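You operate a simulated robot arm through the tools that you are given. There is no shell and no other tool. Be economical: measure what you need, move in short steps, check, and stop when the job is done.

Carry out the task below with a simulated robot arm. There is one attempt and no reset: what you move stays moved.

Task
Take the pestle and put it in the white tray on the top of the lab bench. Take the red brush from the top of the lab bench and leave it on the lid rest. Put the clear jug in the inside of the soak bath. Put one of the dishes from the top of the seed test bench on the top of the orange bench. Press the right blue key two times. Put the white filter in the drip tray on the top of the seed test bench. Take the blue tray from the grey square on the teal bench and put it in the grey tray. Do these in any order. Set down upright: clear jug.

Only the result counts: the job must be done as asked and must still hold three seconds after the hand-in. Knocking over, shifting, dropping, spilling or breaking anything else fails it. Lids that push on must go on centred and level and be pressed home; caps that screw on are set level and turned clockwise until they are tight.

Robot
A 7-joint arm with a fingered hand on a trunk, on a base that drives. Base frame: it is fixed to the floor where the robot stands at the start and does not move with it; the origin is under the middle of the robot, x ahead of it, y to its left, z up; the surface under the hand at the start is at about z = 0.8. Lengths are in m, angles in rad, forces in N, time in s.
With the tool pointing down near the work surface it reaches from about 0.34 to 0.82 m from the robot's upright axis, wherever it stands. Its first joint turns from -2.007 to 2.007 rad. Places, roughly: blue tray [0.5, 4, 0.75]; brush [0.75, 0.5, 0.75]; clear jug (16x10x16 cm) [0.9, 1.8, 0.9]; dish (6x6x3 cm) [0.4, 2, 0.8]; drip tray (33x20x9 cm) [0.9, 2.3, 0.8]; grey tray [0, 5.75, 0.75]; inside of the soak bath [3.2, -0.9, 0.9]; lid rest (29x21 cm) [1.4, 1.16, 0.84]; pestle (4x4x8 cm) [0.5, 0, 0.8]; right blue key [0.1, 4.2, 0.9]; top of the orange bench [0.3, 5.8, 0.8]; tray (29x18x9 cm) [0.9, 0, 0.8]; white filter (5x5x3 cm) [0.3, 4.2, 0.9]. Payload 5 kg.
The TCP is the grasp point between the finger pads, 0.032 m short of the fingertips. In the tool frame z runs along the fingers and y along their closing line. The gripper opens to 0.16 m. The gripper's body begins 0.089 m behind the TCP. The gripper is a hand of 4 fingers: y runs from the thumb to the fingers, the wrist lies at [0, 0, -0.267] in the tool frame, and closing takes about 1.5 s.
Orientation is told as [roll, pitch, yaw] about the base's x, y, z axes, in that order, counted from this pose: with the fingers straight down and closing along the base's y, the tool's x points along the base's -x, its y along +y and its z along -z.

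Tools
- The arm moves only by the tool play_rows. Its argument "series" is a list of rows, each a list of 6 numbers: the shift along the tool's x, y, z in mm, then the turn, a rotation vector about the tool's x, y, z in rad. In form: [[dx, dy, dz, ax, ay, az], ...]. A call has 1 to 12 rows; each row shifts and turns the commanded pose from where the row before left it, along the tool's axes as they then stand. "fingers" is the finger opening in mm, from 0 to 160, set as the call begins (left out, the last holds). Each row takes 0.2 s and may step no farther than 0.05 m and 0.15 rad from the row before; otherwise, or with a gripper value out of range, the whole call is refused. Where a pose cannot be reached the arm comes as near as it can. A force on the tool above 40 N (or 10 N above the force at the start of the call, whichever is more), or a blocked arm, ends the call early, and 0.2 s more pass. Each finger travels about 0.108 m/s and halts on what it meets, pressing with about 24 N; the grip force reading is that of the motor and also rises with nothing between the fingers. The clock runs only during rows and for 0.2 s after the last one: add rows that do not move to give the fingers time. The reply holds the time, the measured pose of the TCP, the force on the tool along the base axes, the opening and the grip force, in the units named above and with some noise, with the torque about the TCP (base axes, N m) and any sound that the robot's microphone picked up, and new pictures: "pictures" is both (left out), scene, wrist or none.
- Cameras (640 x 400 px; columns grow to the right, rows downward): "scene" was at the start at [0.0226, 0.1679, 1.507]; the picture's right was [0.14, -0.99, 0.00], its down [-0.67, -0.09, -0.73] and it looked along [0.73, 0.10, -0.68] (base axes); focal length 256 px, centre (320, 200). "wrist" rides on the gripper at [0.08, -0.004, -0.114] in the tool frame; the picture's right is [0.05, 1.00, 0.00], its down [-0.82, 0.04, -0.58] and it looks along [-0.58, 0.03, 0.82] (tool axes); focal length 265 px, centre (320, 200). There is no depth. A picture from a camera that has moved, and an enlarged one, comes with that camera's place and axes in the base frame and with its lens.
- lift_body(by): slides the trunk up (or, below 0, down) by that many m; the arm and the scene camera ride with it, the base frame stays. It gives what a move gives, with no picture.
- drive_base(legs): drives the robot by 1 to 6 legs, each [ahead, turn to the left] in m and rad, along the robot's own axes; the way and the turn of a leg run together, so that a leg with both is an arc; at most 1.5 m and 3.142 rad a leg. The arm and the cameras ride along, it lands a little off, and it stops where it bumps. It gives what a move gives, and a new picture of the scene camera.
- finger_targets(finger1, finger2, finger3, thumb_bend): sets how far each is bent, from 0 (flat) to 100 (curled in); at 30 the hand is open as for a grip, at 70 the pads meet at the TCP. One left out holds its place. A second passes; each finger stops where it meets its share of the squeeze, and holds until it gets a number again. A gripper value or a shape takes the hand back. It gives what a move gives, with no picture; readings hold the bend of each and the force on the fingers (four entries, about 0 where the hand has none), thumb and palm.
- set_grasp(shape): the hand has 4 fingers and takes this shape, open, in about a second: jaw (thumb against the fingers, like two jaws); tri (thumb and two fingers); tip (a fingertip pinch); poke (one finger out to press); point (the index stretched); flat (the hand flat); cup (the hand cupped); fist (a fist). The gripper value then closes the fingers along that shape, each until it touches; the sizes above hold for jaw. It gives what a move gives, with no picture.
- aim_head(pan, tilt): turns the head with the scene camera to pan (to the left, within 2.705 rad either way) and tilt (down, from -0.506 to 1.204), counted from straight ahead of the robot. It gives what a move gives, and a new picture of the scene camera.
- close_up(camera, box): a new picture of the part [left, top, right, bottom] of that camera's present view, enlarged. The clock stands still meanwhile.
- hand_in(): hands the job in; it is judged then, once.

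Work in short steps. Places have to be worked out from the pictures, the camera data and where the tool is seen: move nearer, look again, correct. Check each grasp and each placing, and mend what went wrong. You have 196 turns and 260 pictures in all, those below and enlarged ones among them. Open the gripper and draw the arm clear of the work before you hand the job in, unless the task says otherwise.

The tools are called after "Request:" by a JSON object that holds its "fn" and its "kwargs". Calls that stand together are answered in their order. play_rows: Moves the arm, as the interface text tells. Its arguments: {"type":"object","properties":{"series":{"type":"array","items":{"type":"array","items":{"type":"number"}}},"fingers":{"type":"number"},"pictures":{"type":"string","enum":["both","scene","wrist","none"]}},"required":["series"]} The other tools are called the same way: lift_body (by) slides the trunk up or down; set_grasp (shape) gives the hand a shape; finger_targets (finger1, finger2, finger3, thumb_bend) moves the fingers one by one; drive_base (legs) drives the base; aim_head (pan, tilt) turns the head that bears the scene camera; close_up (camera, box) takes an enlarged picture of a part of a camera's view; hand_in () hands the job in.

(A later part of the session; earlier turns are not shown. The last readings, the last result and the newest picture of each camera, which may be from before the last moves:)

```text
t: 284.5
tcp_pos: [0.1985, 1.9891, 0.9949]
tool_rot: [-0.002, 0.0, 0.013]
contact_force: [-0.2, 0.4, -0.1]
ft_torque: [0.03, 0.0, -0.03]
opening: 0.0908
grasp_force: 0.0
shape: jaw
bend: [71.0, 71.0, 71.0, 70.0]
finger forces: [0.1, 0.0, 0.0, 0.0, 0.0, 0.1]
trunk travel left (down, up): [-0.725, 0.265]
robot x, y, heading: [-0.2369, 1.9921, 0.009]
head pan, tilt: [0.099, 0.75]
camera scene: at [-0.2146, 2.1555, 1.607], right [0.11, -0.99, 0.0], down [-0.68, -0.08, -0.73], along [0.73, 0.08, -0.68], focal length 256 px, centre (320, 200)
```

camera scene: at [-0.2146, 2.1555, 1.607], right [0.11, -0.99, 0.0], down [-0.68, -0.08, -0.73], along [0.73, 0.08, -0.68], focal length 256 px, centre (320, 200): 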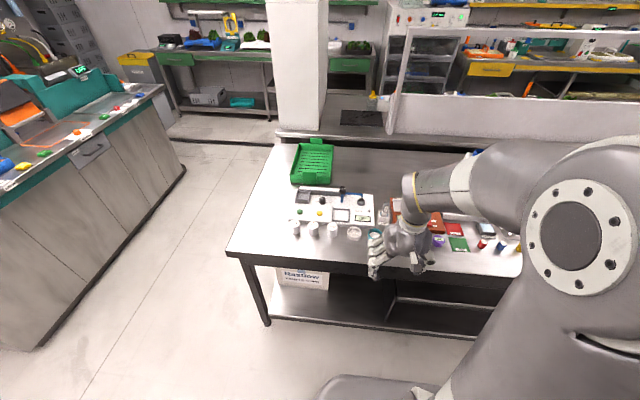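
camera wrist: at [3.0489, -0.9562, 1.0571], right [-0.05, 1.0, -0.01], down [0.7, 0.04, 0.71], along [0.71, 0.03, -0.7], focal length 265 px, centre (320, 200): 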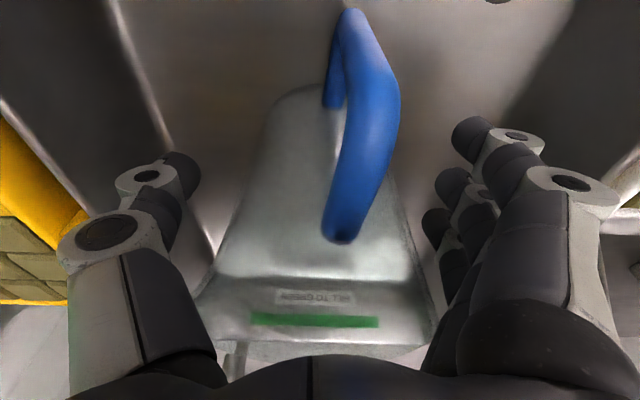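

Two open dishes (white and teal) sit at the front. I'll take the white dish at ≈(0.44, 2.10), gripping fore-aft. Drive a bit closer and rotate the hand 90°.

Request:
{"fn": "drive_base", "kwargs": {"legs": [[0.12, -0.01]]}}

Request:
{"fn": "play_rows", "kwargs": {"series": [[-10, 10, -10, 0, 0, -0.143], [0, 10, -10, 0, 0, -0.143], [0, 10, 0, 0, 0, -0.143], [0, 0, 0, 0, 0, -0.143], [0, 0, 0, 0, 0, -0.143], [0, 0, 0, 0, 0, -0.143], [0, 0, 0, 0, 0, -0.143], [0, 0, 0, 0, 0, -0.143], [0, 0, 0, 0, 0, -0.143], [0, 0, 0, 0, 0, -0.143], [0, 0, 0, 0, 0, -0.141], [0, 0, 0, 0, 0, 0]]}}

```text
t: 285.7
tcp_pos: [0.3187, 1.9864, 0.9964]
tool_rot: [-0.001, 0.002, 0.003]
contact_force: [0.2, 0.0, 0.0]
ft_torque: [0.02, 0.02, -0.03]
opening: 0.0908
grasp_force: 0.0
shape: jaw
bend: [71.0, 71.0, 71.0, 70.0]
finger forces: [0.1, 0.0, 0.0, 0.1, 0.0, 0.0]
trunk travel left (down, up): [-0.725, 0.265]
robot x, y, heading: [-0.113, 1.9888, 0.001]
head pan, tilt: [0.099, 0.75]
camera scene: at [-0.0925, 2.1563, 1.6069], right [0.1, -0.99, 0.0], down [-0.68, -0.07, -0.73], along [0.73, 0.08, -0.68], focal length 256 px, centre (320, 200)
```

scene: 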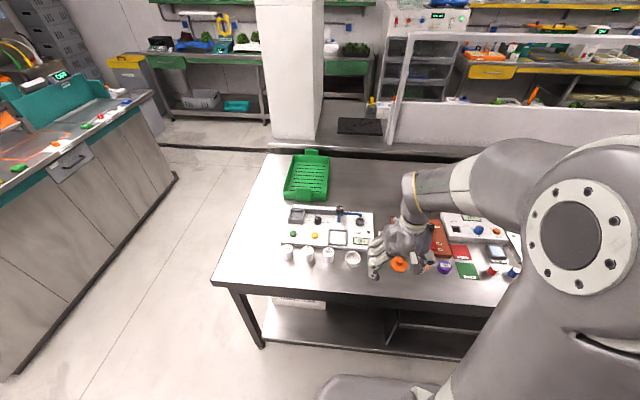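

```text
t: 288.5
tcp_pos: [0.3163, 2.0675, 1.0148]
tool_rot: [0.004, -0.001, 1.713]
contact_force: [0.3, -0.7, -0.2]
ft_torque: [-0.01, -0.01, 0.01]
opening: 0.0908
grasp_force: 0.1
shape: jaw
bend: [71.0, 71.0, 71.0, 70.0]
finger forces: [0.0, 0.0, 0.0, 0.1, 0.0, 0.0]
trunk travel left (down, up): [-0.725, 0.265]
robot x, y, heading: [-0.1151, 1.9925, 0.005]
head pan, tilt: [0.099, 0.75]
stopped in row 12: the arm was blocked; the commanded pose is now the measured one
camera scene: at [-0.0929, 2.1549, 1.607], right [0.1, -0.99, 0.0], down [-0.68, -0.07, -0.73], along [0.73, 0.08, -0.68], focal length 256 px, centre (320, 200)
camera wrist: at [0.3322, 1.9877, 1.1288], right [-0.98, -0.19, 0.0], down [-0.16, 0.8, 0.58], along [-0.11, 0.57, -0.82], focal length 265 px, centre (320, 200)
```

scene: 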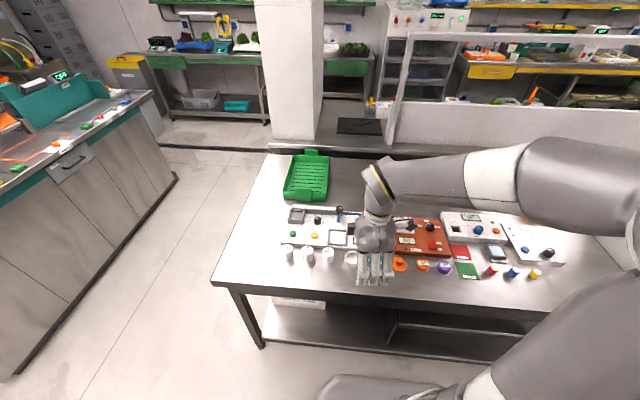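
wrist: 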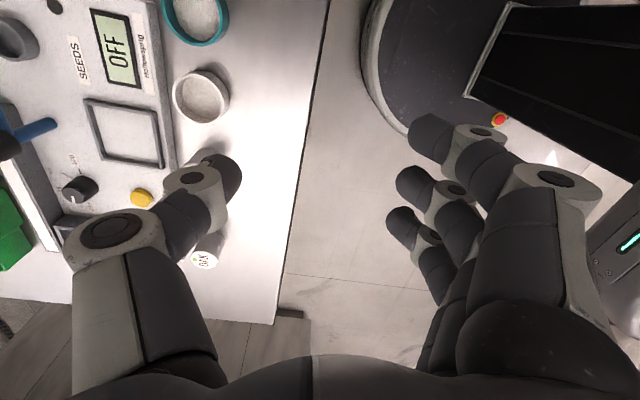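

The yaw went slightly over (1.71). White dish is at ≈(0.444, 2.087). Move above it and correct the yaw.

Request:
{"fn": "play_rows", "kwargs": {"series": [[0, -43, 0, 0, 0, 0], [0, -43, 0, 0, 0, 0], [0, -43, 0, 0, 0, 0.07], [0, 0, 0, 0, 0, 0.07], [0, 0, 0, 0, 0, 0]], "pictures": "wrist"}}

```text
t: 289.7
tcp_pos: [0.4435, 2.086, 1.0142]
tool_rot: [0.002, 0.002, 1.575]
contact_force: [0.1, -0.3, 1.5]
ft_torque: [-0.02, -0.05, 0.01]
opening: 0.0904
grasp_force: 0.1
shape: jaw
bend: [71.0, 71.0, 72.0, 70.0]
finger forces: [0.1, 0.0, 0.0, 0.1, 0.0, 0.0]
trunk travel left (down, up): [-0.725, 0.265]
robot x, y, heading: [-0.1163, 1.9919, 0.004]
head pan, tilt: [0.099, 0.75]
camera wrist: at [0.4483, 2.0059, 1.1285], right [-1.0, -0.05, 0.0], down [-0.04, 0.82, 0.58], along [-0.03, 0.57, -0.82], focal length 265 px, centre (320, 200)
```

wrist: 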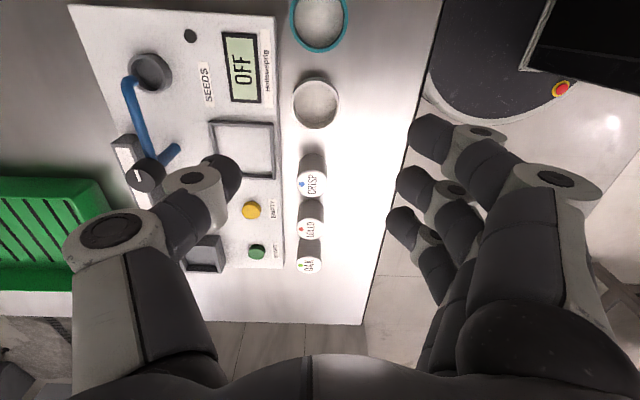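

The gap to the instrument is tight; a diagonal grip (yaw ≈0.5) gives clearance on both sides. Rotate and lower to z≈0.93 with 68 mm opening.

Request:
{"fn": "play_rows", "kwargs": {"series": [[0, -5, 0, 0, 0, 0.134], [0, 0, 0, 0, 0, 0.134], [0, 0, 0, 0, 0, 0.134], [0, 0, 0, 0, 0, 0.134], [0, 0, 0, 0, 0, 0.134], [0, 0, 0, 0, 0, 0.134], [0, 0, 0, 0, 0, 0.134], [0, 0, 0, 0, 0, 0.134], [0, 0, 40, 0, 0, 0], [0, 0, 40, 0, 0, 0], [0, 0, 0, 0, 0, 0]], "fingers": 68}}

```text
t: 292.1
tcp_pos: [0.4471, 2.0878, 0.9349]
tool_rot: [0.0, 0.001, 0.501]
contact_force: [-0.8, 0.3, 0.1]
ft_torque: [0.01, 0.01, -0.01]
opening: 0.0686
grasp_force: 0.1
shape: jaw
bend: [73.0, 73.0, 73.0, 70.0]
finger forces: [0.1, 0.0, 0.1, 0.0, 0.1, 0.0]
trunk travel left (down, up): [-0.725, 0.265]
robot x, y, heading: [-0.1156, 1.992, 0.005]
head pan, tilt: [0.099, 0.75]
camera scene: at [-0.094, 2.1563, 1.6069], right [0.1, -0.99, 0.0], down [-0.68, -0.07, -0.73], along [0.73, 0.08, -0.68], focal length 256 px, centre (320, 200)
camera wrist: at [0.3798, 2.0449, 1.0489], right [-0.53, 0.85, 0.0], down [0.7, 0.43, 0.58], along [0.49, 0.3, -0.82], focal length 265 px, centre (320, 200)
```

scene: 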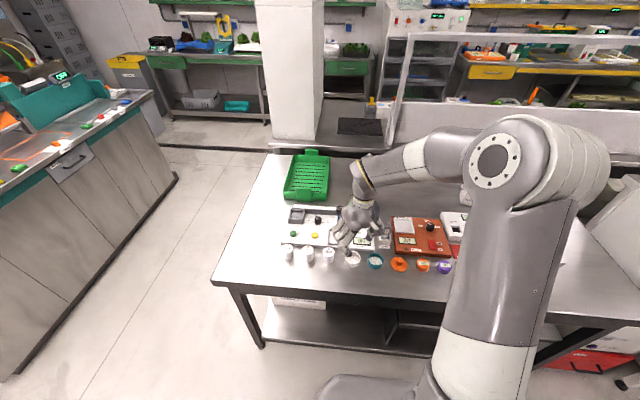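
wrist: 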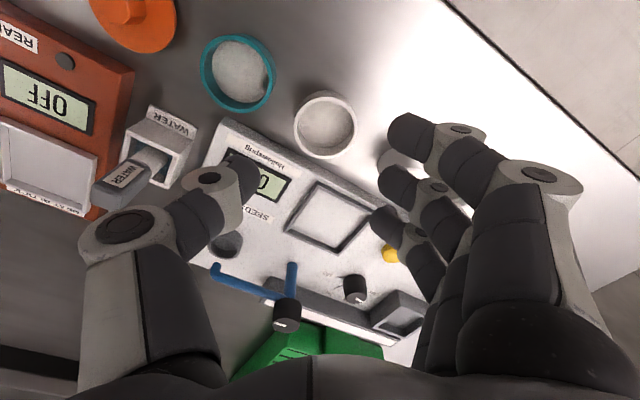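

Dish centre refined to (0.4425, 2.088). Lower to z≈0.875 and check the clearances.

Request:
{"fn": "play_rows", "kwargs": {"series": [[4, 2, 20, 0, 0, 0], [0, 0, 20, 0, 0, 0], [0, 0, 20, 0, 0, 0], [0, 0, 0, 0, 0, 0]], "pictures": "wrist"}}

Request:
{"fn": "close_up", "kwargs": {"camera": "scene", "box": [310, 215, 410, 290]}}

```text
t: 293.1
tcp_pos: [0.443, 2.0876, 0.8737]
tool_rot: [0.001, 0.001, 0.502]
contact_force: [-0.7, -0.1, 0.2]
ft_torque: [0.02, -0.02, -0.02]
opening: 0.0687
grasp_force: 0.1
shape: jaw
bend: [73.0, 73.0, 73.0, 70.0]
finger forces: [0.0, 0.1, 0.0, 0.0, 0.0, 0.0]
trunk travel left (down, up): [-0.725, 0.265]
robot x, y, heading: [-0.1146, 1.9907, 0.007]
head pan, tilt: [0.099, 0.75]
camera wrist: at [0.3749, 2.0438, 0.9887], right [-0.53, 0.85, 0.0], down [0.7, 0.43, 0.58], along [0.49, 0.3, -0.82], focal length 265 px, centre (320, 200)
```

wrist: 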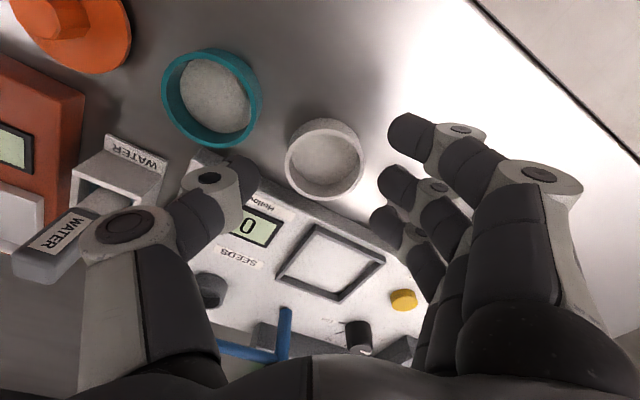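

```text
5.33 times, centred on (360, 252) of scene
camera zoom: at [-0.0939, 2.1563, 1.6069], right [0.1, -0.99, 0.0], down [-0.68, -0.07, -0.73], along [0.73, 0.08, -0.68], focal length 1363 px, centre (107, -80)
```

zoom: 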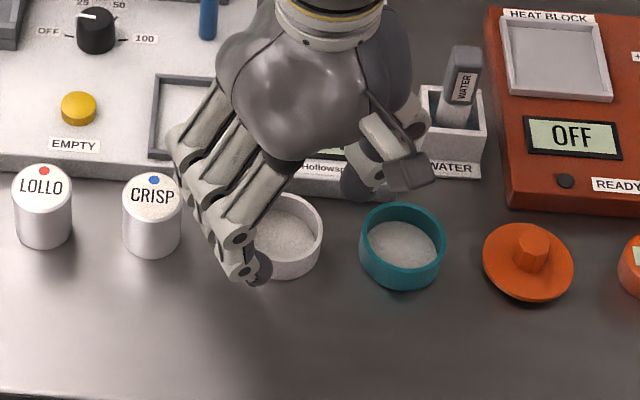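

Clearances look fine. Lower to z≈0.842 in small steps, then close.

Request:
{"fn": "play_rows", "kwargs": {"series": [[2, 1, 10, 0, 0, 0], [0, 0, 10, 0, 0, 0], [0, 0, 7, 0, 0, 0], [0, 0, 5, 0, 0, 0], [0, 0, 0, 0, 0, 0]], "pictures": "wrist"}}

Request:
{"fn": "play_rows", "kwargs": {"series": [[0, 0, 0, 0, 0, 0], [0, 0, 0, 0, 0, 0], [0, 0, 0, 0, 0, 0], [0, 0, 0, 0, 0, 0]], "fingers": 30, "pictures": "wrist"}}

```text
t: 294.3
tcp_pos: [0.4407, 2.0867, 0.8425]
tool_rot: [0.0, 0.002, 0.502]
contact_force: [0.2, -1.0, -0.2]
ft_torque: [0.02, 0.0, 0.0]
opening: 0.0687
grasp_force: 0.1
shape: jaw
bend: [73.0, 73.0, 73.0, 70.0]
finger forces: [0.0, 0.0, 0.2, 0.0, 0.0, 0.0]
trunk travel left (down, up): [-0.725, 0.265]
robot x, y, heading: [-0.1132, 1.9908, 0.002]
head pan, tilt: [0.099, 0.75]
camera wrist: at [0.373, 2.0434, 0.9564], right [-0.53, 0.85, 0.0], down [0.7, 0.43, 0.58], along [0.49, 0.3, -0.82], focal length 265 px, centre (320, 200)
```

wrist: 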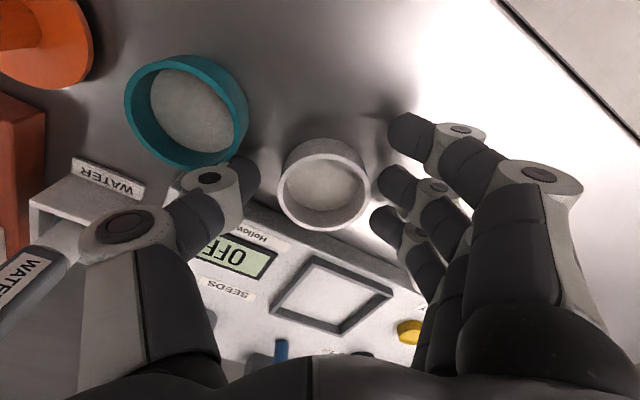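

```text
t: 295.3
tcp_pos: [0.4424, 2.0868, 0.8415]
tool_rot: [0.0, 0.002, 0.505]
contact_force: [0.4, -1.0, -0.4]
ft_torque: [0.03, 0.01, 0.0]
opening: 0.0332
grasp_force: 24.3
shape: jaw
bend: [68.0, 73.0, 73.0, 70.0]
finger forces: [0.0, 9.9, 9.9, 0.0, 20.0, 0.0]
trunk travel left (down, up): [-0.725, 0.265]
robot x, y, heading: [-0.1136, 1.9912, 0.001]
head pan, tilt: [0.099, 0.75]
camera wrist: at [0.373, 2.0434, 0.9566], right [-0.53, 0.85, 0.0], down [0.7, 0.43, 0.58], along [0.49, 0.3, -0.82], focal length 265 px, centre (320, 200)
```

wrist: 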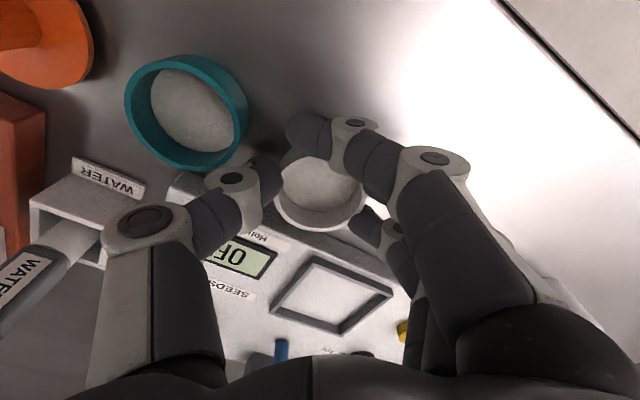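

Held by two fingers and thumb. Lift a little and check it is level.

Request:
{"fn": "play_rows", "kwargs": {"series": [[0, 0, -8, 0, 0, 0], [0, 0, -12, 0, 0, 0], [0, 0, -20, 0, 0, 0], [0, 0, 0, 0, 0, 0]], "pictures": "wrist"}}

Request:
{"fn": "close_up", "kwargs": {"camera": "scene", "box": [310, 215, 410, 290]}}

```text
t: 296.3
tcp_pos: [0.4429, 2.0875, 0.8824]
tool_rot: [-0.001, 0.0, 0.502]
contact_force: [-0.3, -0.8, 0.7]
ft_torque: [0.02, 0.02, -0.01]
opening: 0.0333
grasp_force: 23.9
shape: jaw
bend: [68.0, 73.0, 73.0, 70.0]
finger forces: [0.0, 9.9, 10.1, 0.0, 19.8, 0.1]
trunk travel left (down, up): [-0.725, 0.265]
robot x, y, heading: [-0.1165, 1.9884, 0.006]
head pan, tilt: [0.099, 0.75]
camera wrist: at [0.3735, 2.0434, 0.997], right [-0.53, 0.85, 0.0], down [0.7, 0.43, 0.58], along [0.49, 0.3, -0.82], focal length 265 px, centre (320, 200)
```

wrist: 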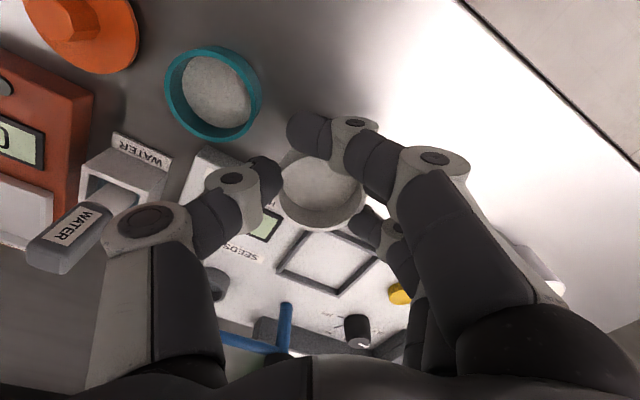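

```text
5.33 times, centred on (360, 252) of scene
camera zoom: at [-0.0939, 2.1564, 1.6069], right [0.1, -0.99, 0.0], down [-0.68, -0.07, -0.73], along [0.73, 0.08, -0.68], focal length 1363 px, centre (107, -80)
```

zoom: 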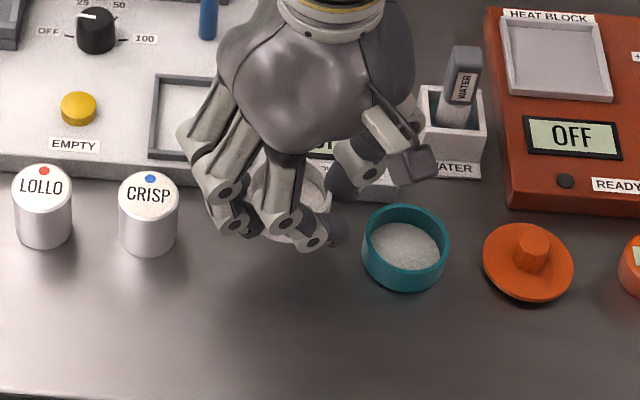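

Dish is held level. Raise it, retract, and look north for the route.

Request:
{"fn": "play_rows", "kwargs": {"series": [[0, 0, -40, 0, 0, 0], [0, 0, -40, 0, 0, 0], [30, 0, -20, 0, 0, 0], [40, 0, 0, 0, 0, 0], [40, 0, 0, 0, 0, 0], [0, 0, 0, 0, 0, 0]], "pictures": "none"}}

Request:
{"fn": "lift_body", "kwargs": {"by": 0.2}}

Request:
{"fn": "drive_base", "kwargs": {"legs": [[-0.17, 0], [0, 1.571]]}}

Request:
{"fn": "aim_head", "kwargs": {"pan": 0.0, "tilt": 0.45}}

```text
t: 297.7
tcp_pos: [0.3461, 2.0331, 0.9823]
tool_rot: [0.0, 0.002, 0.503]
contact_force: [-0.3, -0.1, -0.3]
ft_torque: [0.02, 0.01, -0.02]
opening: 0.033
grasp_force: 24.2
shape: jaw
bend: [68.0, 73.0, 73.0, 70.0]
finger forces: [0.1, 10.1, 10.3, 0.1, 19.8, 0.1]
trunk travel left (down, up): [-0.725, 0.265]
robot x, y, heading: [-0.1148, 1.99, 0.004]
head pan, tilt: [0.099, 0.75]
```

```text
t: 299.9
tcp_pos: [0.3462, 2.0339, 1.1821]
tool_rot: [-0.001, 0.001, 0.503]
contact_force: [-0.1, -0.1, -0.2]
ft_torque: [0.0, 0.02, 0.01]
opening: 0.0331
grasp_force: 24.1
shape: jaw
bend: [68.0, 73.0, 73.0, 70.0]
finger forces: [0.0, 10.1, 10.2, 0.1, 19.6, 0.0]
trunk travel left (down, up): [-0.925, 0.065]
robot x, y, heading: [-0.1149, 1.9947, 0.002]
head pan, tilt: [0.099, 0.75]
```

```text
t: 305.2
tcp_pos: [-0.3372, 2.4519, 1.1817]
tool_rot: [0.001, 0.001, 2.091]
contact_force: [-0.9, 0.1, 0.4]
ft_torque: [0.05, -0.01, 0.02]
opening: 0.033
grasp_force: 23.9
shape: jaw
bend: [68.0, 73.0, 73.0, 70.0]
finger forces: [0.0, 9.7, 10.9, 0.0, 19.6, 0.0]
trunk travel left (down, up): [-0.925, 0.065]
robot x, y, heading: [-0.2889, 1.9922, 1.592]
head pan, tilt: [0.099, 0.75]
camera scene: at [-0.4527, 2.0096, 1.8069], right [0.99, 0.12, 0.0], down [0.08, -0.68, -0.73], along [-0.09, 0.73, -0.68], focal length 256 px, centre (320, 200)
```

scene: 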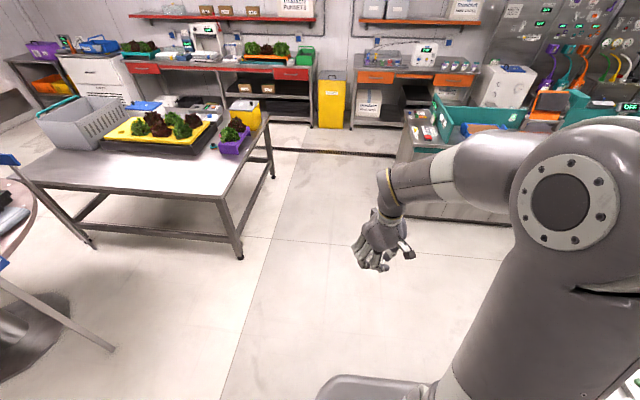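

```text
t: 306.0
tcp_pos: [-0.3359, 2.452, 1.1823]
tool_rot: [-0.001, 0.002, 2.091]
contact_force: [-0.4, 0.3, -0.1]
ft_torque: [0.0, -0.04, 0.02]
opening: 0.0334
grasp_force: 24.6
shape: jaw
bend: [68.0, 73.0, 73.0, 70.0]
finger forces: [0.1, 9.8, 10.8, 0.0, 19.7, 0.0]
trunk travel left (down, up): [-0.925, 0.065]
robot x, y, heading: [-0.2878, 1.9886, 1.59]
head pan, tilt: [0.0, 0.45]
camera scene: at [-0.4445, 2.0193, 1.8333], right [1.0, 0.02, 0.0], down [0.01, -0.44, -0.9], along [-0.02, 0.9, -0.44], focal length 256 px, centre (320, 200)
```

scene: 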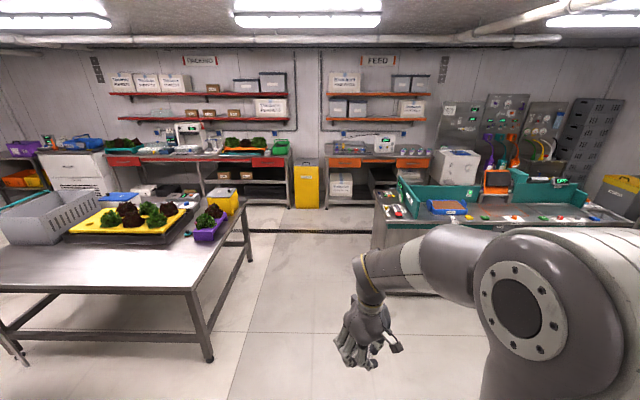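

The orange FEED bench is straight north, with the teal bench on the right. Drive up the gap between the packing table and teal bench to y≈4.9.

Request:
{"fn": "drive_base", "kwargs": {"legs": [[0, 0.09], [1.4, 0], [0.5, 0], [0, -0.11], [0.95, 0]]}}

Request:
{"fn": "aim_head", "kwargs": {"pan": -0.4, "tilt": 0.65}}

```text
t: 321.1
tcp_pos: [-0.5348, 5.2954, 1.1825]
tool_rot: [-0.001, 0.002, 2.069]
contact_force: [-0.3, -0.2, -0.3]
ft_torque: [-0.01, 0.03, 0.01]
opening: 0.033
grasp_force: 24.1
shape: jaw
bend: [68.0, 73.0, 73.0, 70.0]
finger forces: [0.0, 9.9, 11.0, 0.0, 19.6, 0.1]
trunk travel left (down, up): [-0.925, 0.065]
robot x, y, heading: [-0.4928, 4.8321, 1.567]
head pan, tilt: [0.0, 0.45]
camera scene: at [-0.6502, 4.8657, 1.8333], right [1.0, 0.0, 0.0], down [0.0, -0.44, -0.9], along [0.0, 0.9, -0.44], focal length 256 px, centre (320, 200)
```

scene: 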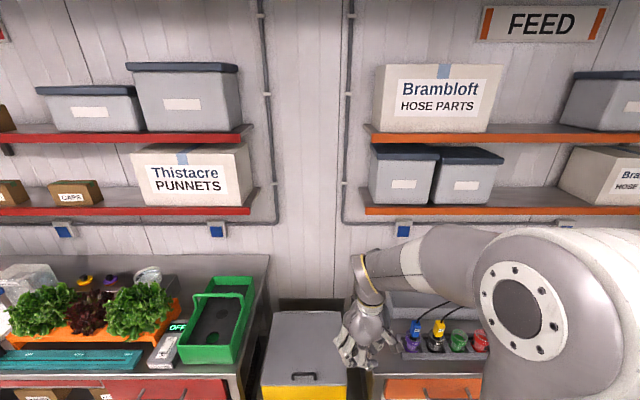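

```text
t: 322.0
tcp_pos: [-0.5346, 5.2962, 1.1816]
tool_rot: [0.0, 0.001, 2.069]
contact_force: [0.2, 0.8, -0.5]
ft_torque: [0.0, -0.06, -0.02]
opening: 0.0329
grasp_force: 23.6
shape: jaw
bend: [68.0, 73.0, 73.0, 70.0]
finger forces: [0.1, 9.8, 10.9, 0.0, 19.6, 0.0]
trunk travel left (down, up): [-0.925, 0.065]
robot x, y, heading: [-0.4938, 4.833, 1.571]
head pan, tilt: [-0.4, 0.649]
camera scene: at [-0.6165, 4.8533, 1.8155], right [0.92, -0.39, 0.0], down [-0.23, -0.56, -0.8], along [0.31, 0.73, -0.6], focal length 256 px, centre (320, 200)
```

scene: 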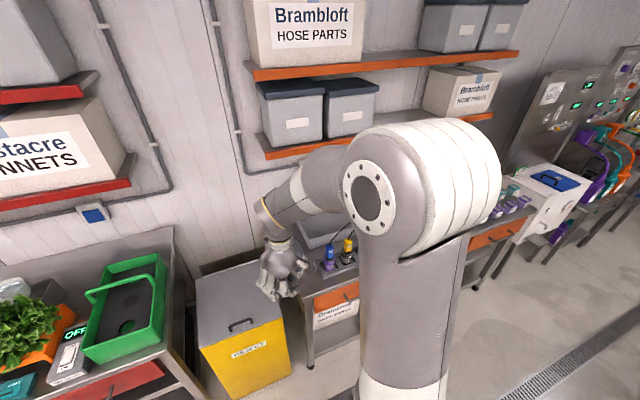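

Request:
{"fn": "aim_head", "kwargs": {"pan": -1.5, "tilt": 0.7}}

```text
t: 323.3
tcp_pos: [-0.5342, 5.295, 1.1824]
tool_rot: [0.001, 0.002, 2.071]
contact_force: [0.2, 0.3, -0.8]
ft_torque: [0.01, 0.0, 0.0]
opening: 0.0333
grasp_force: 24.5
shape: jaw
bend: [68.0, 73.0, 73.0, 70.0]
finger forces: [0.1, 9.8, 10.8, 0.1, 19.5, 0.0]
trunk travel left (down, up): [-0.925, 0.065]
robot x, y, heading: [-0.494, 4.8328, 1.567]
head pan, tilt: [-1.499, 0.7]
camera scene: at [-0.5654, 4.7794, 1.8112], right [0.07, -1.0, 0.0], down [-0.64, -0.05, -0.77], along [0.76, 0.06, -0.64], focal length 256 px, centre (320, 200)
```

scene: 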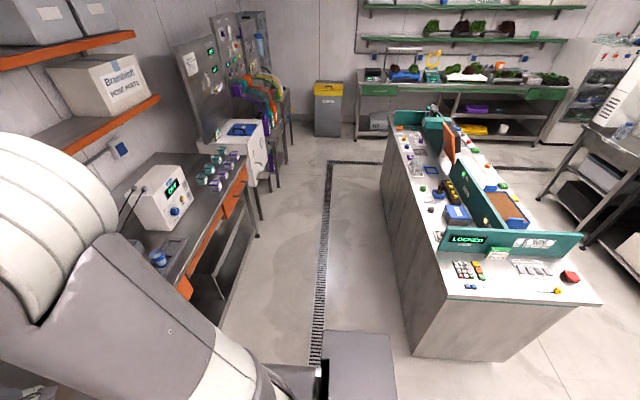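

Corridor between the benches is wide. Move to x≈0.15 and face the orange bench.

Request:
{"fn": "drive_base", "kwargs": {"legs": [[0, -1.567], [0.65, 0], [0, 1.571], [0.25, 0]]}}

Request:
{"fn": "aim_head", "kwargs": {"pan": 0.0, "tilt": 0.7}}

```text
t: 336.0
tcp_pos: [0.1201, 5.5557, 1.1821]
tool_rot: [0.0, 0.004, 2.069]
contact_force: [0.3, 0.3, -0.3]
ft_torque: [0.0, 0.04, 0.01]
opening: 0.0332
grasp_force: 24.3
shape: jaw
bend: [68.0, 73.0, 73.0, 71.0]
finger forces: [0.1, 8.6, 11.6, 0.1, 19.3, 0.0]
trunk travel left (down, up): [-0.925, 0.065]
robot x, y, heading: [0.1577, 5.0946, 1.568]
head pan, tilt: [-1.499, 0.7]
camera scene: at [0.0876, 5.0403, 1.8112], right [0.07, -1.0, 0.0], down [-0.64, -0.05, -0.76], along [0.76, 0.05, -0.64], focal length 256 px, centre (320, 200)
```

scene: 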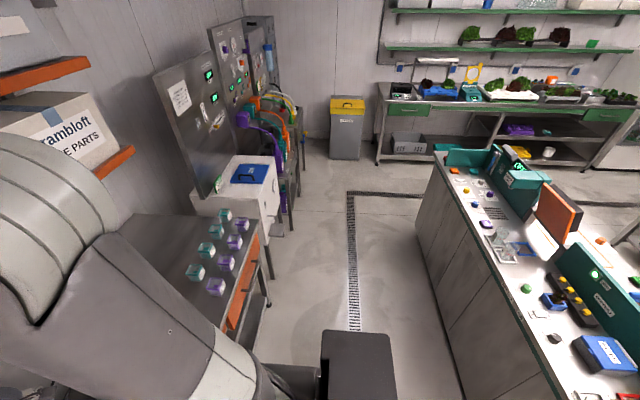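

```text
t: 337.6
tcp_pos: [0.1195, 5.5547, 1.1824]
tool_rot: [-0.003, 0.003, 2.069]
contact_force: [0.2, -0.4, -0.8]
ft_torque: [-0.01, -0.02, 0.03]
opening: 0.0329
grasp_force: 24.0
shape: jaw
bend: [68.0, 73.0, 73.0, 71.0]
finger forces: [0.0, 8.6, 11.6, 0.0, 19.3, 0.1]
trunk travel left (down, up): [-0.925, 0.065]
robot x, y, heading: [0.1561, 5.0912, 1.575]
head pan, tilt: [0.0, 0.7]
camera scene: at [0.0031, 5.1176, 1.8112], right [1.0, 0.0, 0.0], down [0.0, -0.64, -0.76], along [0.0, 0.76, -0.64], focal length 256 px, centre (320, 200)
```

scene: 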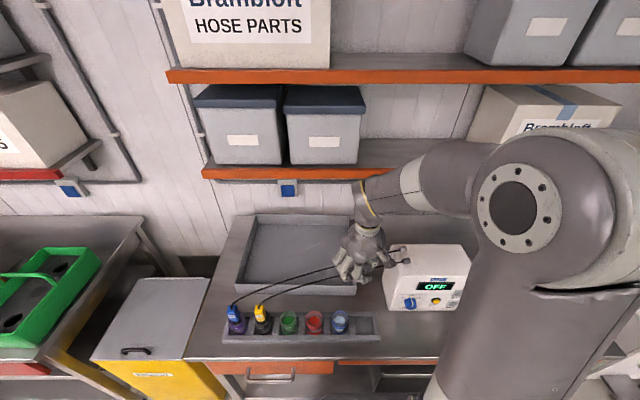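

Free space in front of the white meter: about (0.42, 5.52). I move there and lower the trunk.

Request:
{"fn": "play_rows", "kwargs": {"series": [[25, -35, 0, 0, 0, 0], [25, -35, 0, 0, 0, 0], [25, -35, 0, 0, 0, 0], [25, -35, 0, 0, 0, 0], [25, -35, 0, 0, 0, 0], [25, -35, 0, 0, 0, 0], [24, -37, 0, 0, 0, 0], [0, 0, 0, 0, 0, 0]], "pictures": "none"}}

Request:
{"fn": "lift_body", "kwargs": {"by": -0.2}}

Request:
{"fn": "play_rows", "kwargs": {"series": [[0, 0, 30, 0, 0, 0], [0, 0, 0, 0, 0, 0]]}}

```text
t: 339.4
tcp_pos: [0.4193, 5.5192, 1.1828]
tool_rot: [-0.003, 0.003, 2.068]
contact_force: [-0.6, 0.4, 0.3]
ft_torque: [0.01, -0.01, 0.01]
opening: 0.0326
grasp_force: 24.1
shape: jaw
bend: [68.0, 73.0, 73.0, 71.0]
finger forces: [0.1, 8.5, 11.8, 0.1, 19.3, 0.1]
trunk travel left (down, up): [-0.925, 0.065]
robot x, y, heading: [0.1597, 5.0915, 1.568]
head pan, tilt: [0.0, 0.7]
```

```text
t: 341.6
tcp_pos: [0.4201, 5.5199, 0.9831]
tool_rot: [-0.001, 0.0, 2.069]
contact_force: [-0.6, -0.4, -0.9]
ft_torque: [-0.03, -0.01, -0.01]
opening: 0.0331
grasp_force: 23.8
shape: jaw
bend: [68.0, 73.0, 73.0, 71.0]
finger forces: [0.1, 8.4, 12.0, 0.0, 19.2, 0.0]
trunk travel left (down, up): [-0.725, 0.265]
robot x, y, heading: [0.1596, 5.0924, 1.57]
head pan, tilt: [0.0, 0.7]
```

```text
t: 342.2
tcp_pos: [0.4193, 5.5201, 0.9527]
tool_rot: [-0.002, 0.002, 2.067]
contact_force: [0.4, -0.7, -1.0]
ft_torque: [0.02, 0.0, 0.02]
opening: 0.0327
grasp_force: 24.1
shape: jaw
bend: [68.0, 73.0, 73.0, 71.0]
finger forces: [0.1, 8.6, 12.0, 0.0, 19.3, 0.0]
trunk travel left (down, up): [-0.725, 0.265]
robot x, y, heading: [0.1622, 5.0925, 1.568]
head pan, tilt: [0.0, 0.7]
camera scene: at [0.0031, 5.1176, 1.6112], right [1.0, 0.0, 0.0], down [0.0, -0.64, -0.76], along [0.0, 0.76, -0.64], focal length 256 px, centre (320, 200)
camera wrist: at [0.4622, 5.4508, 1.0674], right [-0.85, -0.52, 0.0], down [-0.43, 0.7, 0.58], along [-0.3, 0.49, -0.82], focal length 265 px, centre (320, 200)
```

scene: 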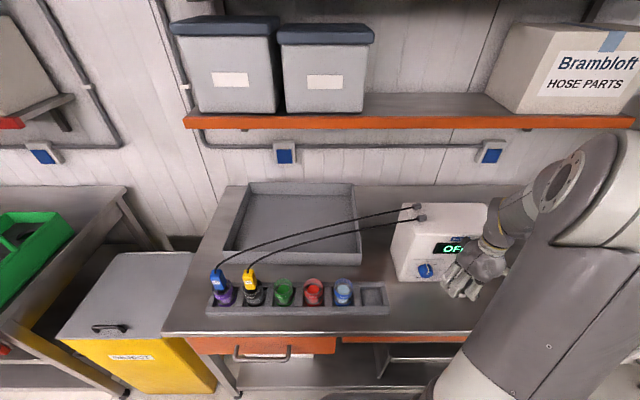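
wrist: 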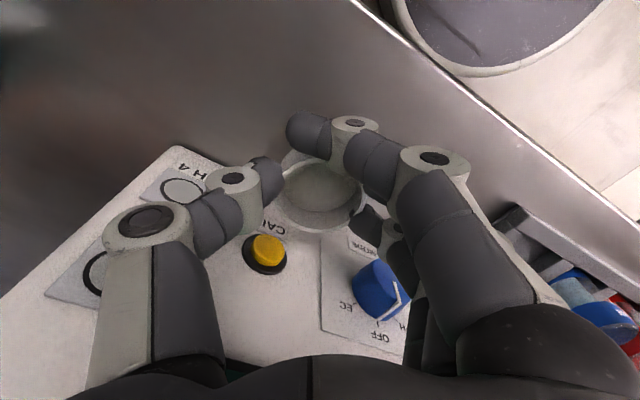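

The spot beneath is clear bench. Lower to just above and feel for contact.

Request:
{"fn": "play_rows", "kwargs": {"series": [[0, 0, 30, 0, 0, 0], [0, 0, 30, 0, 0, 0], [0, 0, 30, 0, 0, 0], [0, 0, 8, 0, 0, 0], [0, 0, 4, 0, 0, 0], [0, 0, 4, 0, 0, 0], [0, 0, 3, 0, 0, 0], [0, 0, 0, 0, 0, 0]], "pictures": "wrist"}}

```text
t: 342.9
tcp_pos: [0.4225, 5.5228, 0.8831]
tool_rot: [-0.015, -0.003, 2.065]
contact_force: [-4.5, -10.2, 41.2]
ft_torque: [-0.43, 1.35, 0.33]
opening: 0.0358
grasp_force: 24.3
shape: jaw
bend: [68.0, 74.0, 74.0, 72.0]
finger forces: [0.0, 28.8, 25.1, 0.0, 20.4, 0.0]
trunk travel left (down, up): [-0.725, 0.265]
robot x, y, heading: [0.1614, 5.0939, 1.568]
head pan, tilt: [0.0, 0.7]
stopped in row 3: the force on the tool passed its limit at 94 N (the readings are from after the stop); the commanded pose is now the measured one
camera wrist: at [0.4631, 5.4518, 0.9966], right [-0.85, -0.52, -0.01], down [-0.43, 0.69, 0.58], along [-0.29, 0.5, -0.81], focal length 265 px, centre (320, 200)
```

wrist: 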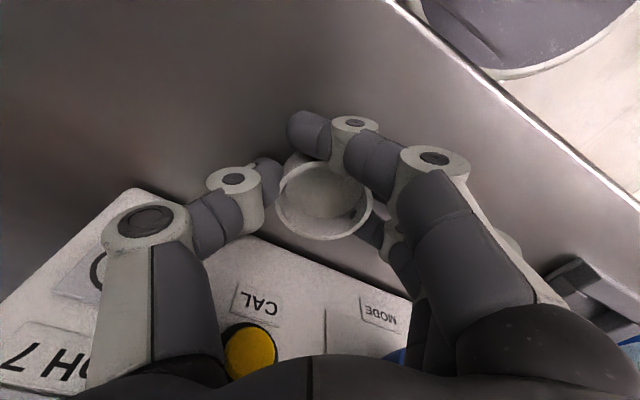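

The bench top is higher (~0.84) than assumed; contact made. Relieve pressure and check the dish before opening.

Request:
{"fn": "play_rows", "kwargs": {"series": [[0, 0, -3, 0, 0, 0], [0, 0, 0, 0, 0, 0]], "pictures": "none"}}

Request:
{"fn": "close_up", "kwargs": {"camera": "wrist", "box": [200, 80, 460, 280]}}

```text
t: 343.5
tcp_pos: [0.4224, 5.5229, 0.8829]
tool_rot: [-0.012, -0.005, 2.069]
contact_force: [-3.4, -5.5, 27.1]
ft_torque: [-0.23, 0.91, 0.19]
opening: 0.0358
grasp_force: 23.3
shape: jaw
bend: [68.0, 74.0, 74.0, 71.0]
finger forces: [0.1, 21.7, 20.0, 0.1, 20.4, 0.0]
trunk travel left (down, up): [-0.725, 0.265]
robot x, y, heading: [0.1597, 5.089, 1.572]
head pan, tilt: [0.0, 0.7]
```

```text
2.00 times, centred on (330, 180) of wrist
camera zoom: at [0.4634, 5.4521, 0.9969], right [-0.85, -0.52, -0.01], down [-0.43, 0.69, 0.58], along [-0.29, 0.5, -0.81], focal length 531 px, centre (300, 240)
```

zoom: 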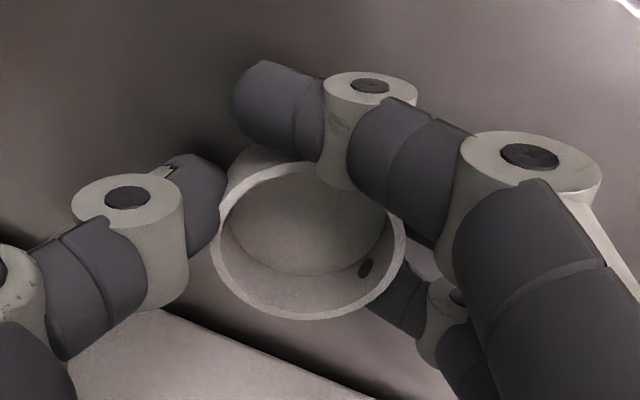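

Still 27 N; raise a few mm more until nearly unloaded.

Request:
{"fn": "play_rows", "kwargs": {"series": [[0, 0, -3, 0, 0, 0], [0, 0, -3, 0, 0, 0], [0, 0, 0, 0, 0, 0]], "pictures": "wrist"}}

Request:
{"fn": "close_up", "kwargs": {"camera": "scene", "box": [400, 190, 540, 320]}}

```text
t: 344.3
tcp_pos: [0.4237, 5.5219, 0.888]
tool_rot: [-0.007, -0.002, 2.067]
contact_force: [-0.3, 0.4, -0.8]
ft_torque: [0.05, 0.01, 0.02]
opening: 0.034
grasp_force: 23.9
shape: jaw
bend: [68.0, 73.0, 73.0, 71.0]
finger forces: [0.0, 11.2, 13.0, 0.0, 19.9, 0.0]
trunk travel left (down, up): [-0.725, 0.265]
robot x, y, heading: [0.1597, 5.0931, 1.571]
head pan, tilt: [0.0, 0.7]
camera wrist: at [0.4639, 5.4534, 1.0014], right [-0.85, -0.52, -0.01], down [-0.43, 0.69, 0.58], along [-0.29, 0.5, -0.82], focal length 265 px, centre (320, 200)
```

wrist: 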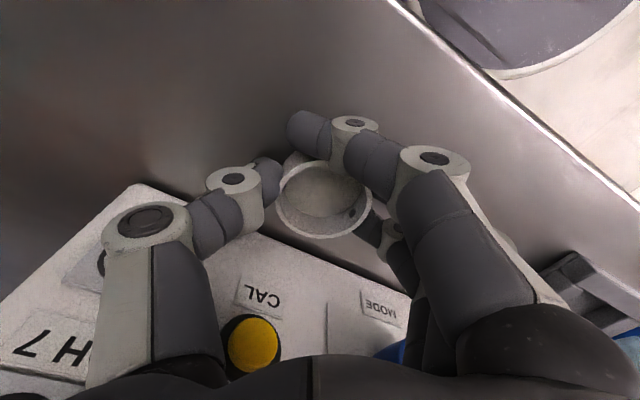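

```text
3.08 times, centred on (470, 255) of scene
camera zoom: at [0.0032, 5.1179, 1.611], right [1.0, 0.0, 0.0], down [0.0, -0.64, -0.76], along [0.0, 0.76, -0.64], focal length 786 px, centre (-142, 31)
```

zoom: 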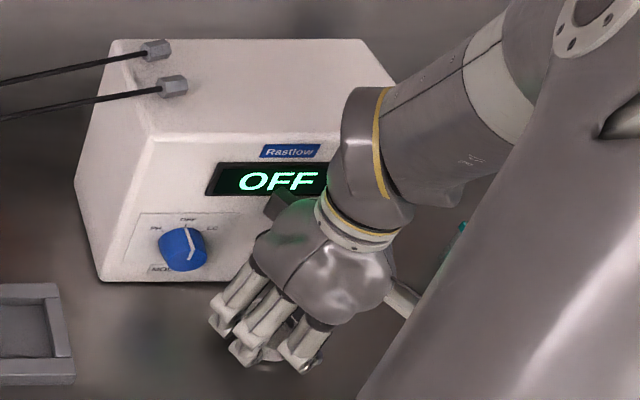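

Just touching now. Lower 2 mm and open.

Request:
{"fn": "play_rows", "kwargs": {"series": [[0, 0, 2, 0, 0, 0], [0, 0, 0, 0, 0, 0], [0, 0, 0, 0, 0, 0]], "pictures": "none"}}

Request:
{"fn": "play_rows", "kwargs": {"series": [[0, 0, 0, 0, 0, 0], [0, 0, 0, 0, 0, 0], [0, 0, 0, 0, 0, 0]], "fingers": 70, "pictures": "wrist"}}

```text
t: 345.1
tcp_pos: [0.4239, 5.5229, 0.8848]
tool_rot: [-0.007, 0.0, 2.066]
contact_force: [-0.3, -0.1, 0.0]
ft_torque: [-0.01, 0.01, 0.01]
opening: 0.0339
grasp_force: 24.1
shape: jaw
bend: [68.0, 73.0, 73.0, 71.0]
finger forces: [0.1, 11.1, 13.1, 0.1, 19.9, 0.0]
trunk travel left (down, up): [-0.725, 0.265]
robot x, y, heading: [0.1579, 5.0932, 1.571]
head pan, tilt: [0.0, 0.7]
```

```text
t: 345.9
tcp_pos: [0.4227, 5.5227, 0.8853]
tool_rot: [-0.011, -0.002, 2.067]
contact_force: [-0.5, -0.4, -0.5]
ft_torque: [0.06, -0.02, -0.03]
opening: 0.0693
grasp_force: 0.1
shape: jaw
bend: [73.0, 73.0, 73.0, 70.0]
finger forces: [0.1, 0.0, 0.0, 0.0, 0.0, 0.0]
trunk travel left (down, up): [-0.725, 0.265]
robot x, y, heading: [0.159, 5.0925, 1.572]
head pan, tilt: [0.0, 0.7]
camera wrist: at [0.464, 5.4532, 0.9998], right [-0.85, -0.52, -0.01], down [-0.43, 0.69, 0.58], along [-0.29, 0.5, -0.82], focal length 265 px, centre (320, 200)
```

wrist: 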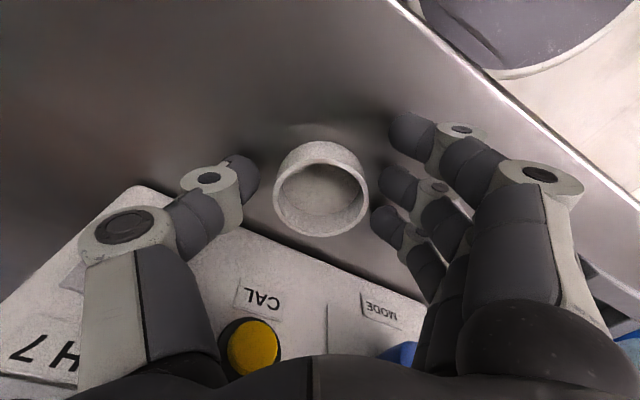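

Dish stands upright on the orange bench. Withdraw upward.

Request:
{"fn": "play_rows", "kwargs": {"series": [[0, 0, -40, 0, 0, 0], [0, 0, -45, 0, 0, 0], [0, 0, -45, 0, 0, 0], [0, 0, -45, 0, 0, 0], [0, 0, 0, 0, 0, 0]]}}

```text
t: 347.1
tcp_pos: [0.4219, 5.5213, 1.0615]
tool_rot: [-0.009, -0.001, 2.066]
contact_force: [-0.2, 0.4, -0.4]
ft_torque: [0.01, 0.0, 0.0]
opening: 0.0694
grasp_force: 0.1
shape: jaw
bend: [73.0, 73.0, 73.0, 70.0]
finger forces: [0.1, 0.1, 0.0, 0.0, 0.1, 0.1]
trunk travel left (down, up): [-0.725, 0.265]
robot x, y, heading: [0.1572, 5.0916, 1.567]
head pan, tilt: [0.0, 0.7]
camera scene: at [0.0034, 5.1178, 1.6112], right [1.0, 0.0, 0.0], down [0.0, -0.64, -0.76], along [0.0, 0.76, -0.64], focal length 256 px, centre (320, 200)
camera wrist: at [0.4628, 5.4518, 1.1755], right [-0.85, -0.52, -0.01], down [-0.43, 0.69, 0.58], along [-0.29, 0.5, -0.82], focal length 265 px, centre (320, 200)
```

scene: 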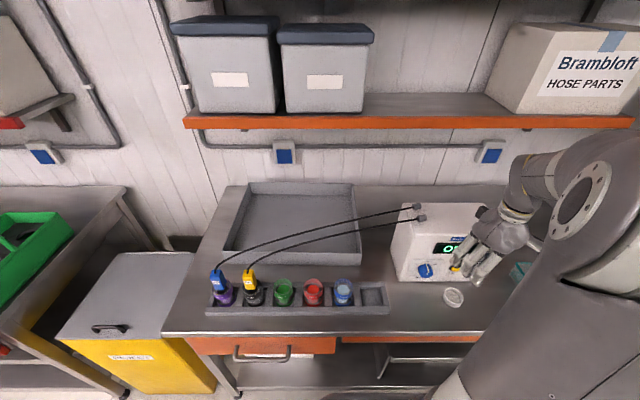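
wrist: 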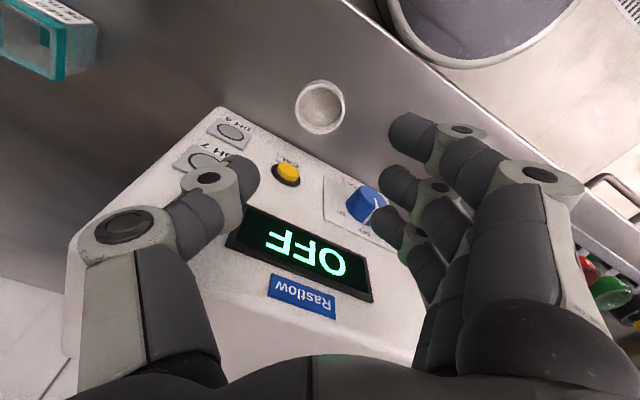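

Dish done. Retract/realign the hand, then turn to the teal bench.

Request:
{"fn": "play_rows", "kwargs": {"series": [[0, 0, -40, 0, 0, 0], [0, 0, -40, 0, 0, 0], [-21, 39, 0, 0, 0, 0], [-21, 39, 0, 0, 0, 0], [-21, 39, 0, 0, 0, 0], [-21, 39, 0, 0, 0, 0], [-21, 39, 0, 0, 0, 0], [-21, 39, 0, 0, 0, 0.125], [0, 0, 0, 0, 0, 0.125], [0, 0, 0, 0, 0, 0.125], [0, 0, 0, 0, 0, 0.12]], "fingers": 90, "pictures": "none"}}

Request:
{"fn": "drive_base", "kwargs": {"legs": [[-0.2, 0], [0, -3.135]]}}

Request:
{"fn": "aim_head", "kwargs": {"pan": 0.0, "tilt": 0.75}}

```text
t: 349.5
tcp_pos: [0.1556, 5.52, 1.138]
tool_rot: [-0.01, -0.009, 1.567]
contact_force: [-0.2, -0.1, 0.6]
ft_torque: [-0.01, 0.0, 0.01]
opening: 0.0896
grasp_force: 0.1
shape: jaw
bend: [72.0, 72.0, 72.0, 70.0]
finger forces: [0.1, 0.1, 0.0, 0.1, 0.0, 0.0]
trunk travel left (down, up): [-0.725, 0.265]
robot x, y, heading: [0.1585, 5.0904, 1.567]
head pan, tilt: [0.0, 0.7]
```

```text
t: 358.5
tcp_pos: [0.1605, 4.4628, 1.1388]
tool_rot: [-0.007, -0.007, -1.577]
contact_force: [0.0, 0.5, 0.3]
ft_torque: [-0.01, 0.01, -0.02]
opening: 0.0898
grasp_force: 0.0
shape: jaw
bend: [72.0, 72.0, 72.0, 70.0]
finger forces: [0.0, 0.0, 0.0, 0.0, 0.0, 0.1]
trunk travel left (down, up): [-0.725, 0.265]
robot x, y, heading: [0.156, 4.8958, -1.576]
head pan, tilt: [0.0, 0.7]
camera scene: at [0.3157, 4.8668, 1.6112], right [-1.0, 0.01, 0.0], down [0.01, 0.64, -0.76], along [-0.01, -0.76, -0.64], focal length 256 px, centre (320, 200)
```

scene: 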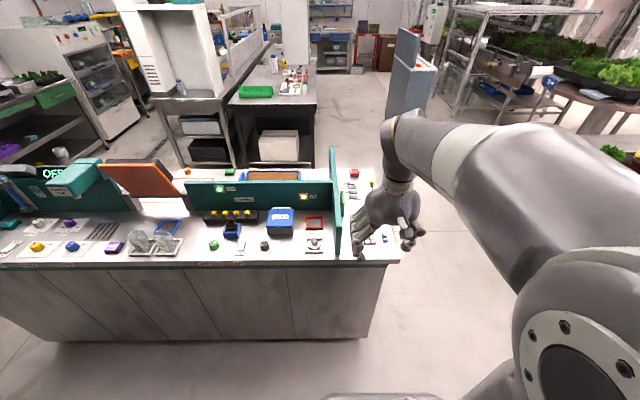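

```text
t: 359.1
tcp_pos: [0.1595, 4.4637, 1.1388]
tool_rot: [-0.007, -0.007, -1.578]
contact_force: [0.4, -1.6, -0.6]
ft_torque: [0.03, -0.03, 0.02]
opening: 0.0897
grasp_force: 0.0
shape: jaw
bend: [72.0, 72.0, 72.0, 70.0]
finger forces: [0.0, 0.1, 0.0, 0.0, 0.0, 0.0]
trunk travel left (down, up): [-0.725, 0.265]
robot x, y, heading: [0.1572, 4.8952, -1.577]
head pan, tilt: [0.0, 0.75]
camera scene: at [0.3157, 4.8689, 1.6069], right [-1.0, 0.01, 0.0], down [0.01, 0.68, -0.73], along [-0.01, -0.73, -0.68], focal length 256 px, centre (320, 200)
```

scene: 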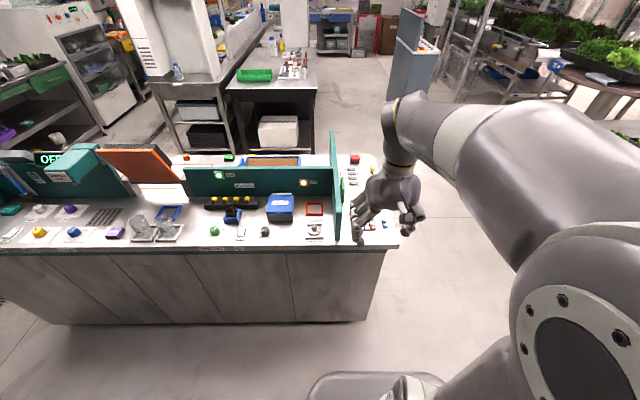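

Request:
{"fn": "close_up", "kwargs": {"camera": "scene", "box": [180, 140, 300, 250]}}

Request:
{"fn": "close_up", "kwargs": {"camera": "scene", "box": [270, 130, 420, 250]}}

```text
3.64 times, centred on (240, 195) of scene
camera zoom: at [0.3157, 4.8689, 1.6069], right [-1.0, 0.01, 0.0], down [0.01, 0.68, -0.73], along [-0.01, -0.73, -0.68], focal length 929 px, centre (611, 218)
```

zoom: 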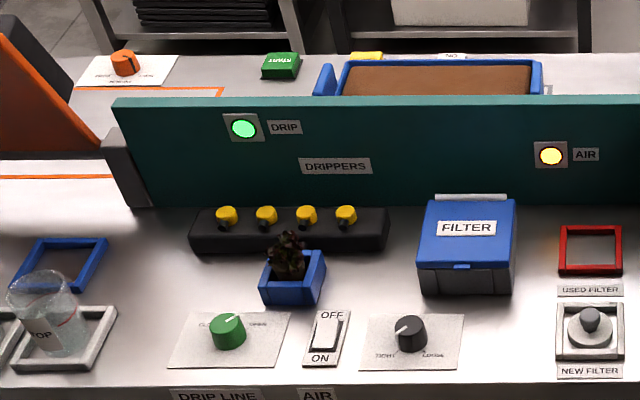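

```text
3.33 times, centred on (345, 190) of scene
camera zoom: at [0.3157, 4.8689, 1.6069], right [-1.0, 0.01, 0.0], down [0.01, 0.68, -0.73], along [-0.01, -0.73, -0.68], focal length 852 px, centre (237, 233)
```

zoom: 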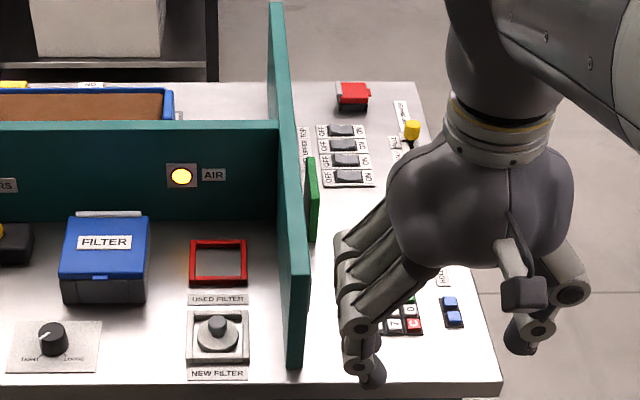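

Good overview: filter ("NEW FILTER") on the north side, keypad with two blue keys at the west end, soil-filled blue tray on the south side. I hover the wrist camera over the keypad.

Request:
{"fn": "play_rows", "kwargs": {"series": [[-37, -27, 0, 0, 0, 0], [-37, -27, 0, 0, 0, 0], [-36, -26, 0, 0, 0, 0], [0, 0, 0, 0, 0, 0]], "pictures": "wrist"}}

Request:
{"fn": "close_up", "kwargs": {"camera": "wrist", "box": [180, 60, 460, 240]}}

```text
t: 360.1
tcp_pos: [0.0799, 4.3551, 1.1406]
tool_rot: [-0.007, -0.008, -1.579]
contact_force: [0.0, 0.2, 0.4]
ft_torque: [0.02, 0.02, -0.06]
opening: 0.0896
grasp_force: 0.1
shape: jaw
bend: [72.0, 72.0, 72.0, 70.0]
finger forces: [0.0, 0.0, 0.0, 0.0, 0.0, 0.1]
trunk travel left (down, up): [-0.725, 0.265]
robot x, y, heading: [0.1571, 4.8923, -1.581]
head pan, tilt: [0.0, 0.75]
camera wrist: at [0.0765, 4.435, 1.2541], right [1.0, 0.05, -0.01], down [0.04, -0.81, 0.58], along [0.02, -0.58, -0.81], focal length 265 px, centre (320, 200)
```

wrist: 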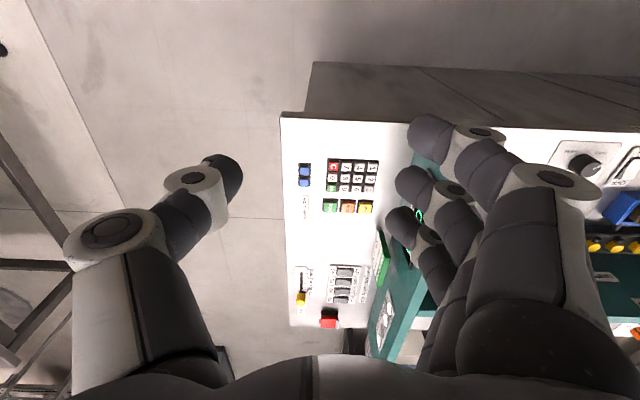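

```text
2.22 times, centred on (320, 150) of wrist
camera zoom: at [0.0765, 4.435, 1.2541], right [1.0, 0.05, -0.01], down [0.04, -0.81, 0.58], along [0.02, -0.58, -0.81], focal length 590 px, centre (320, 311)
```

zoom: 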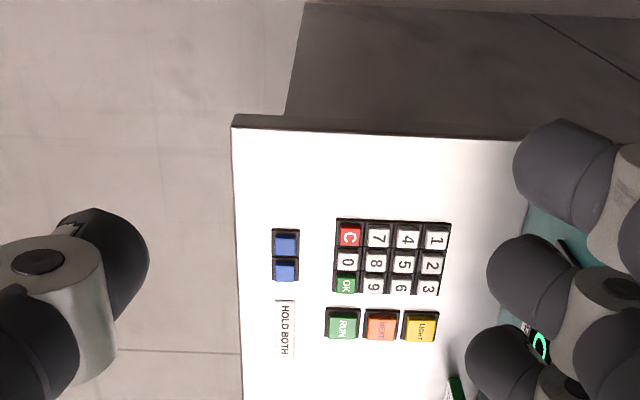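

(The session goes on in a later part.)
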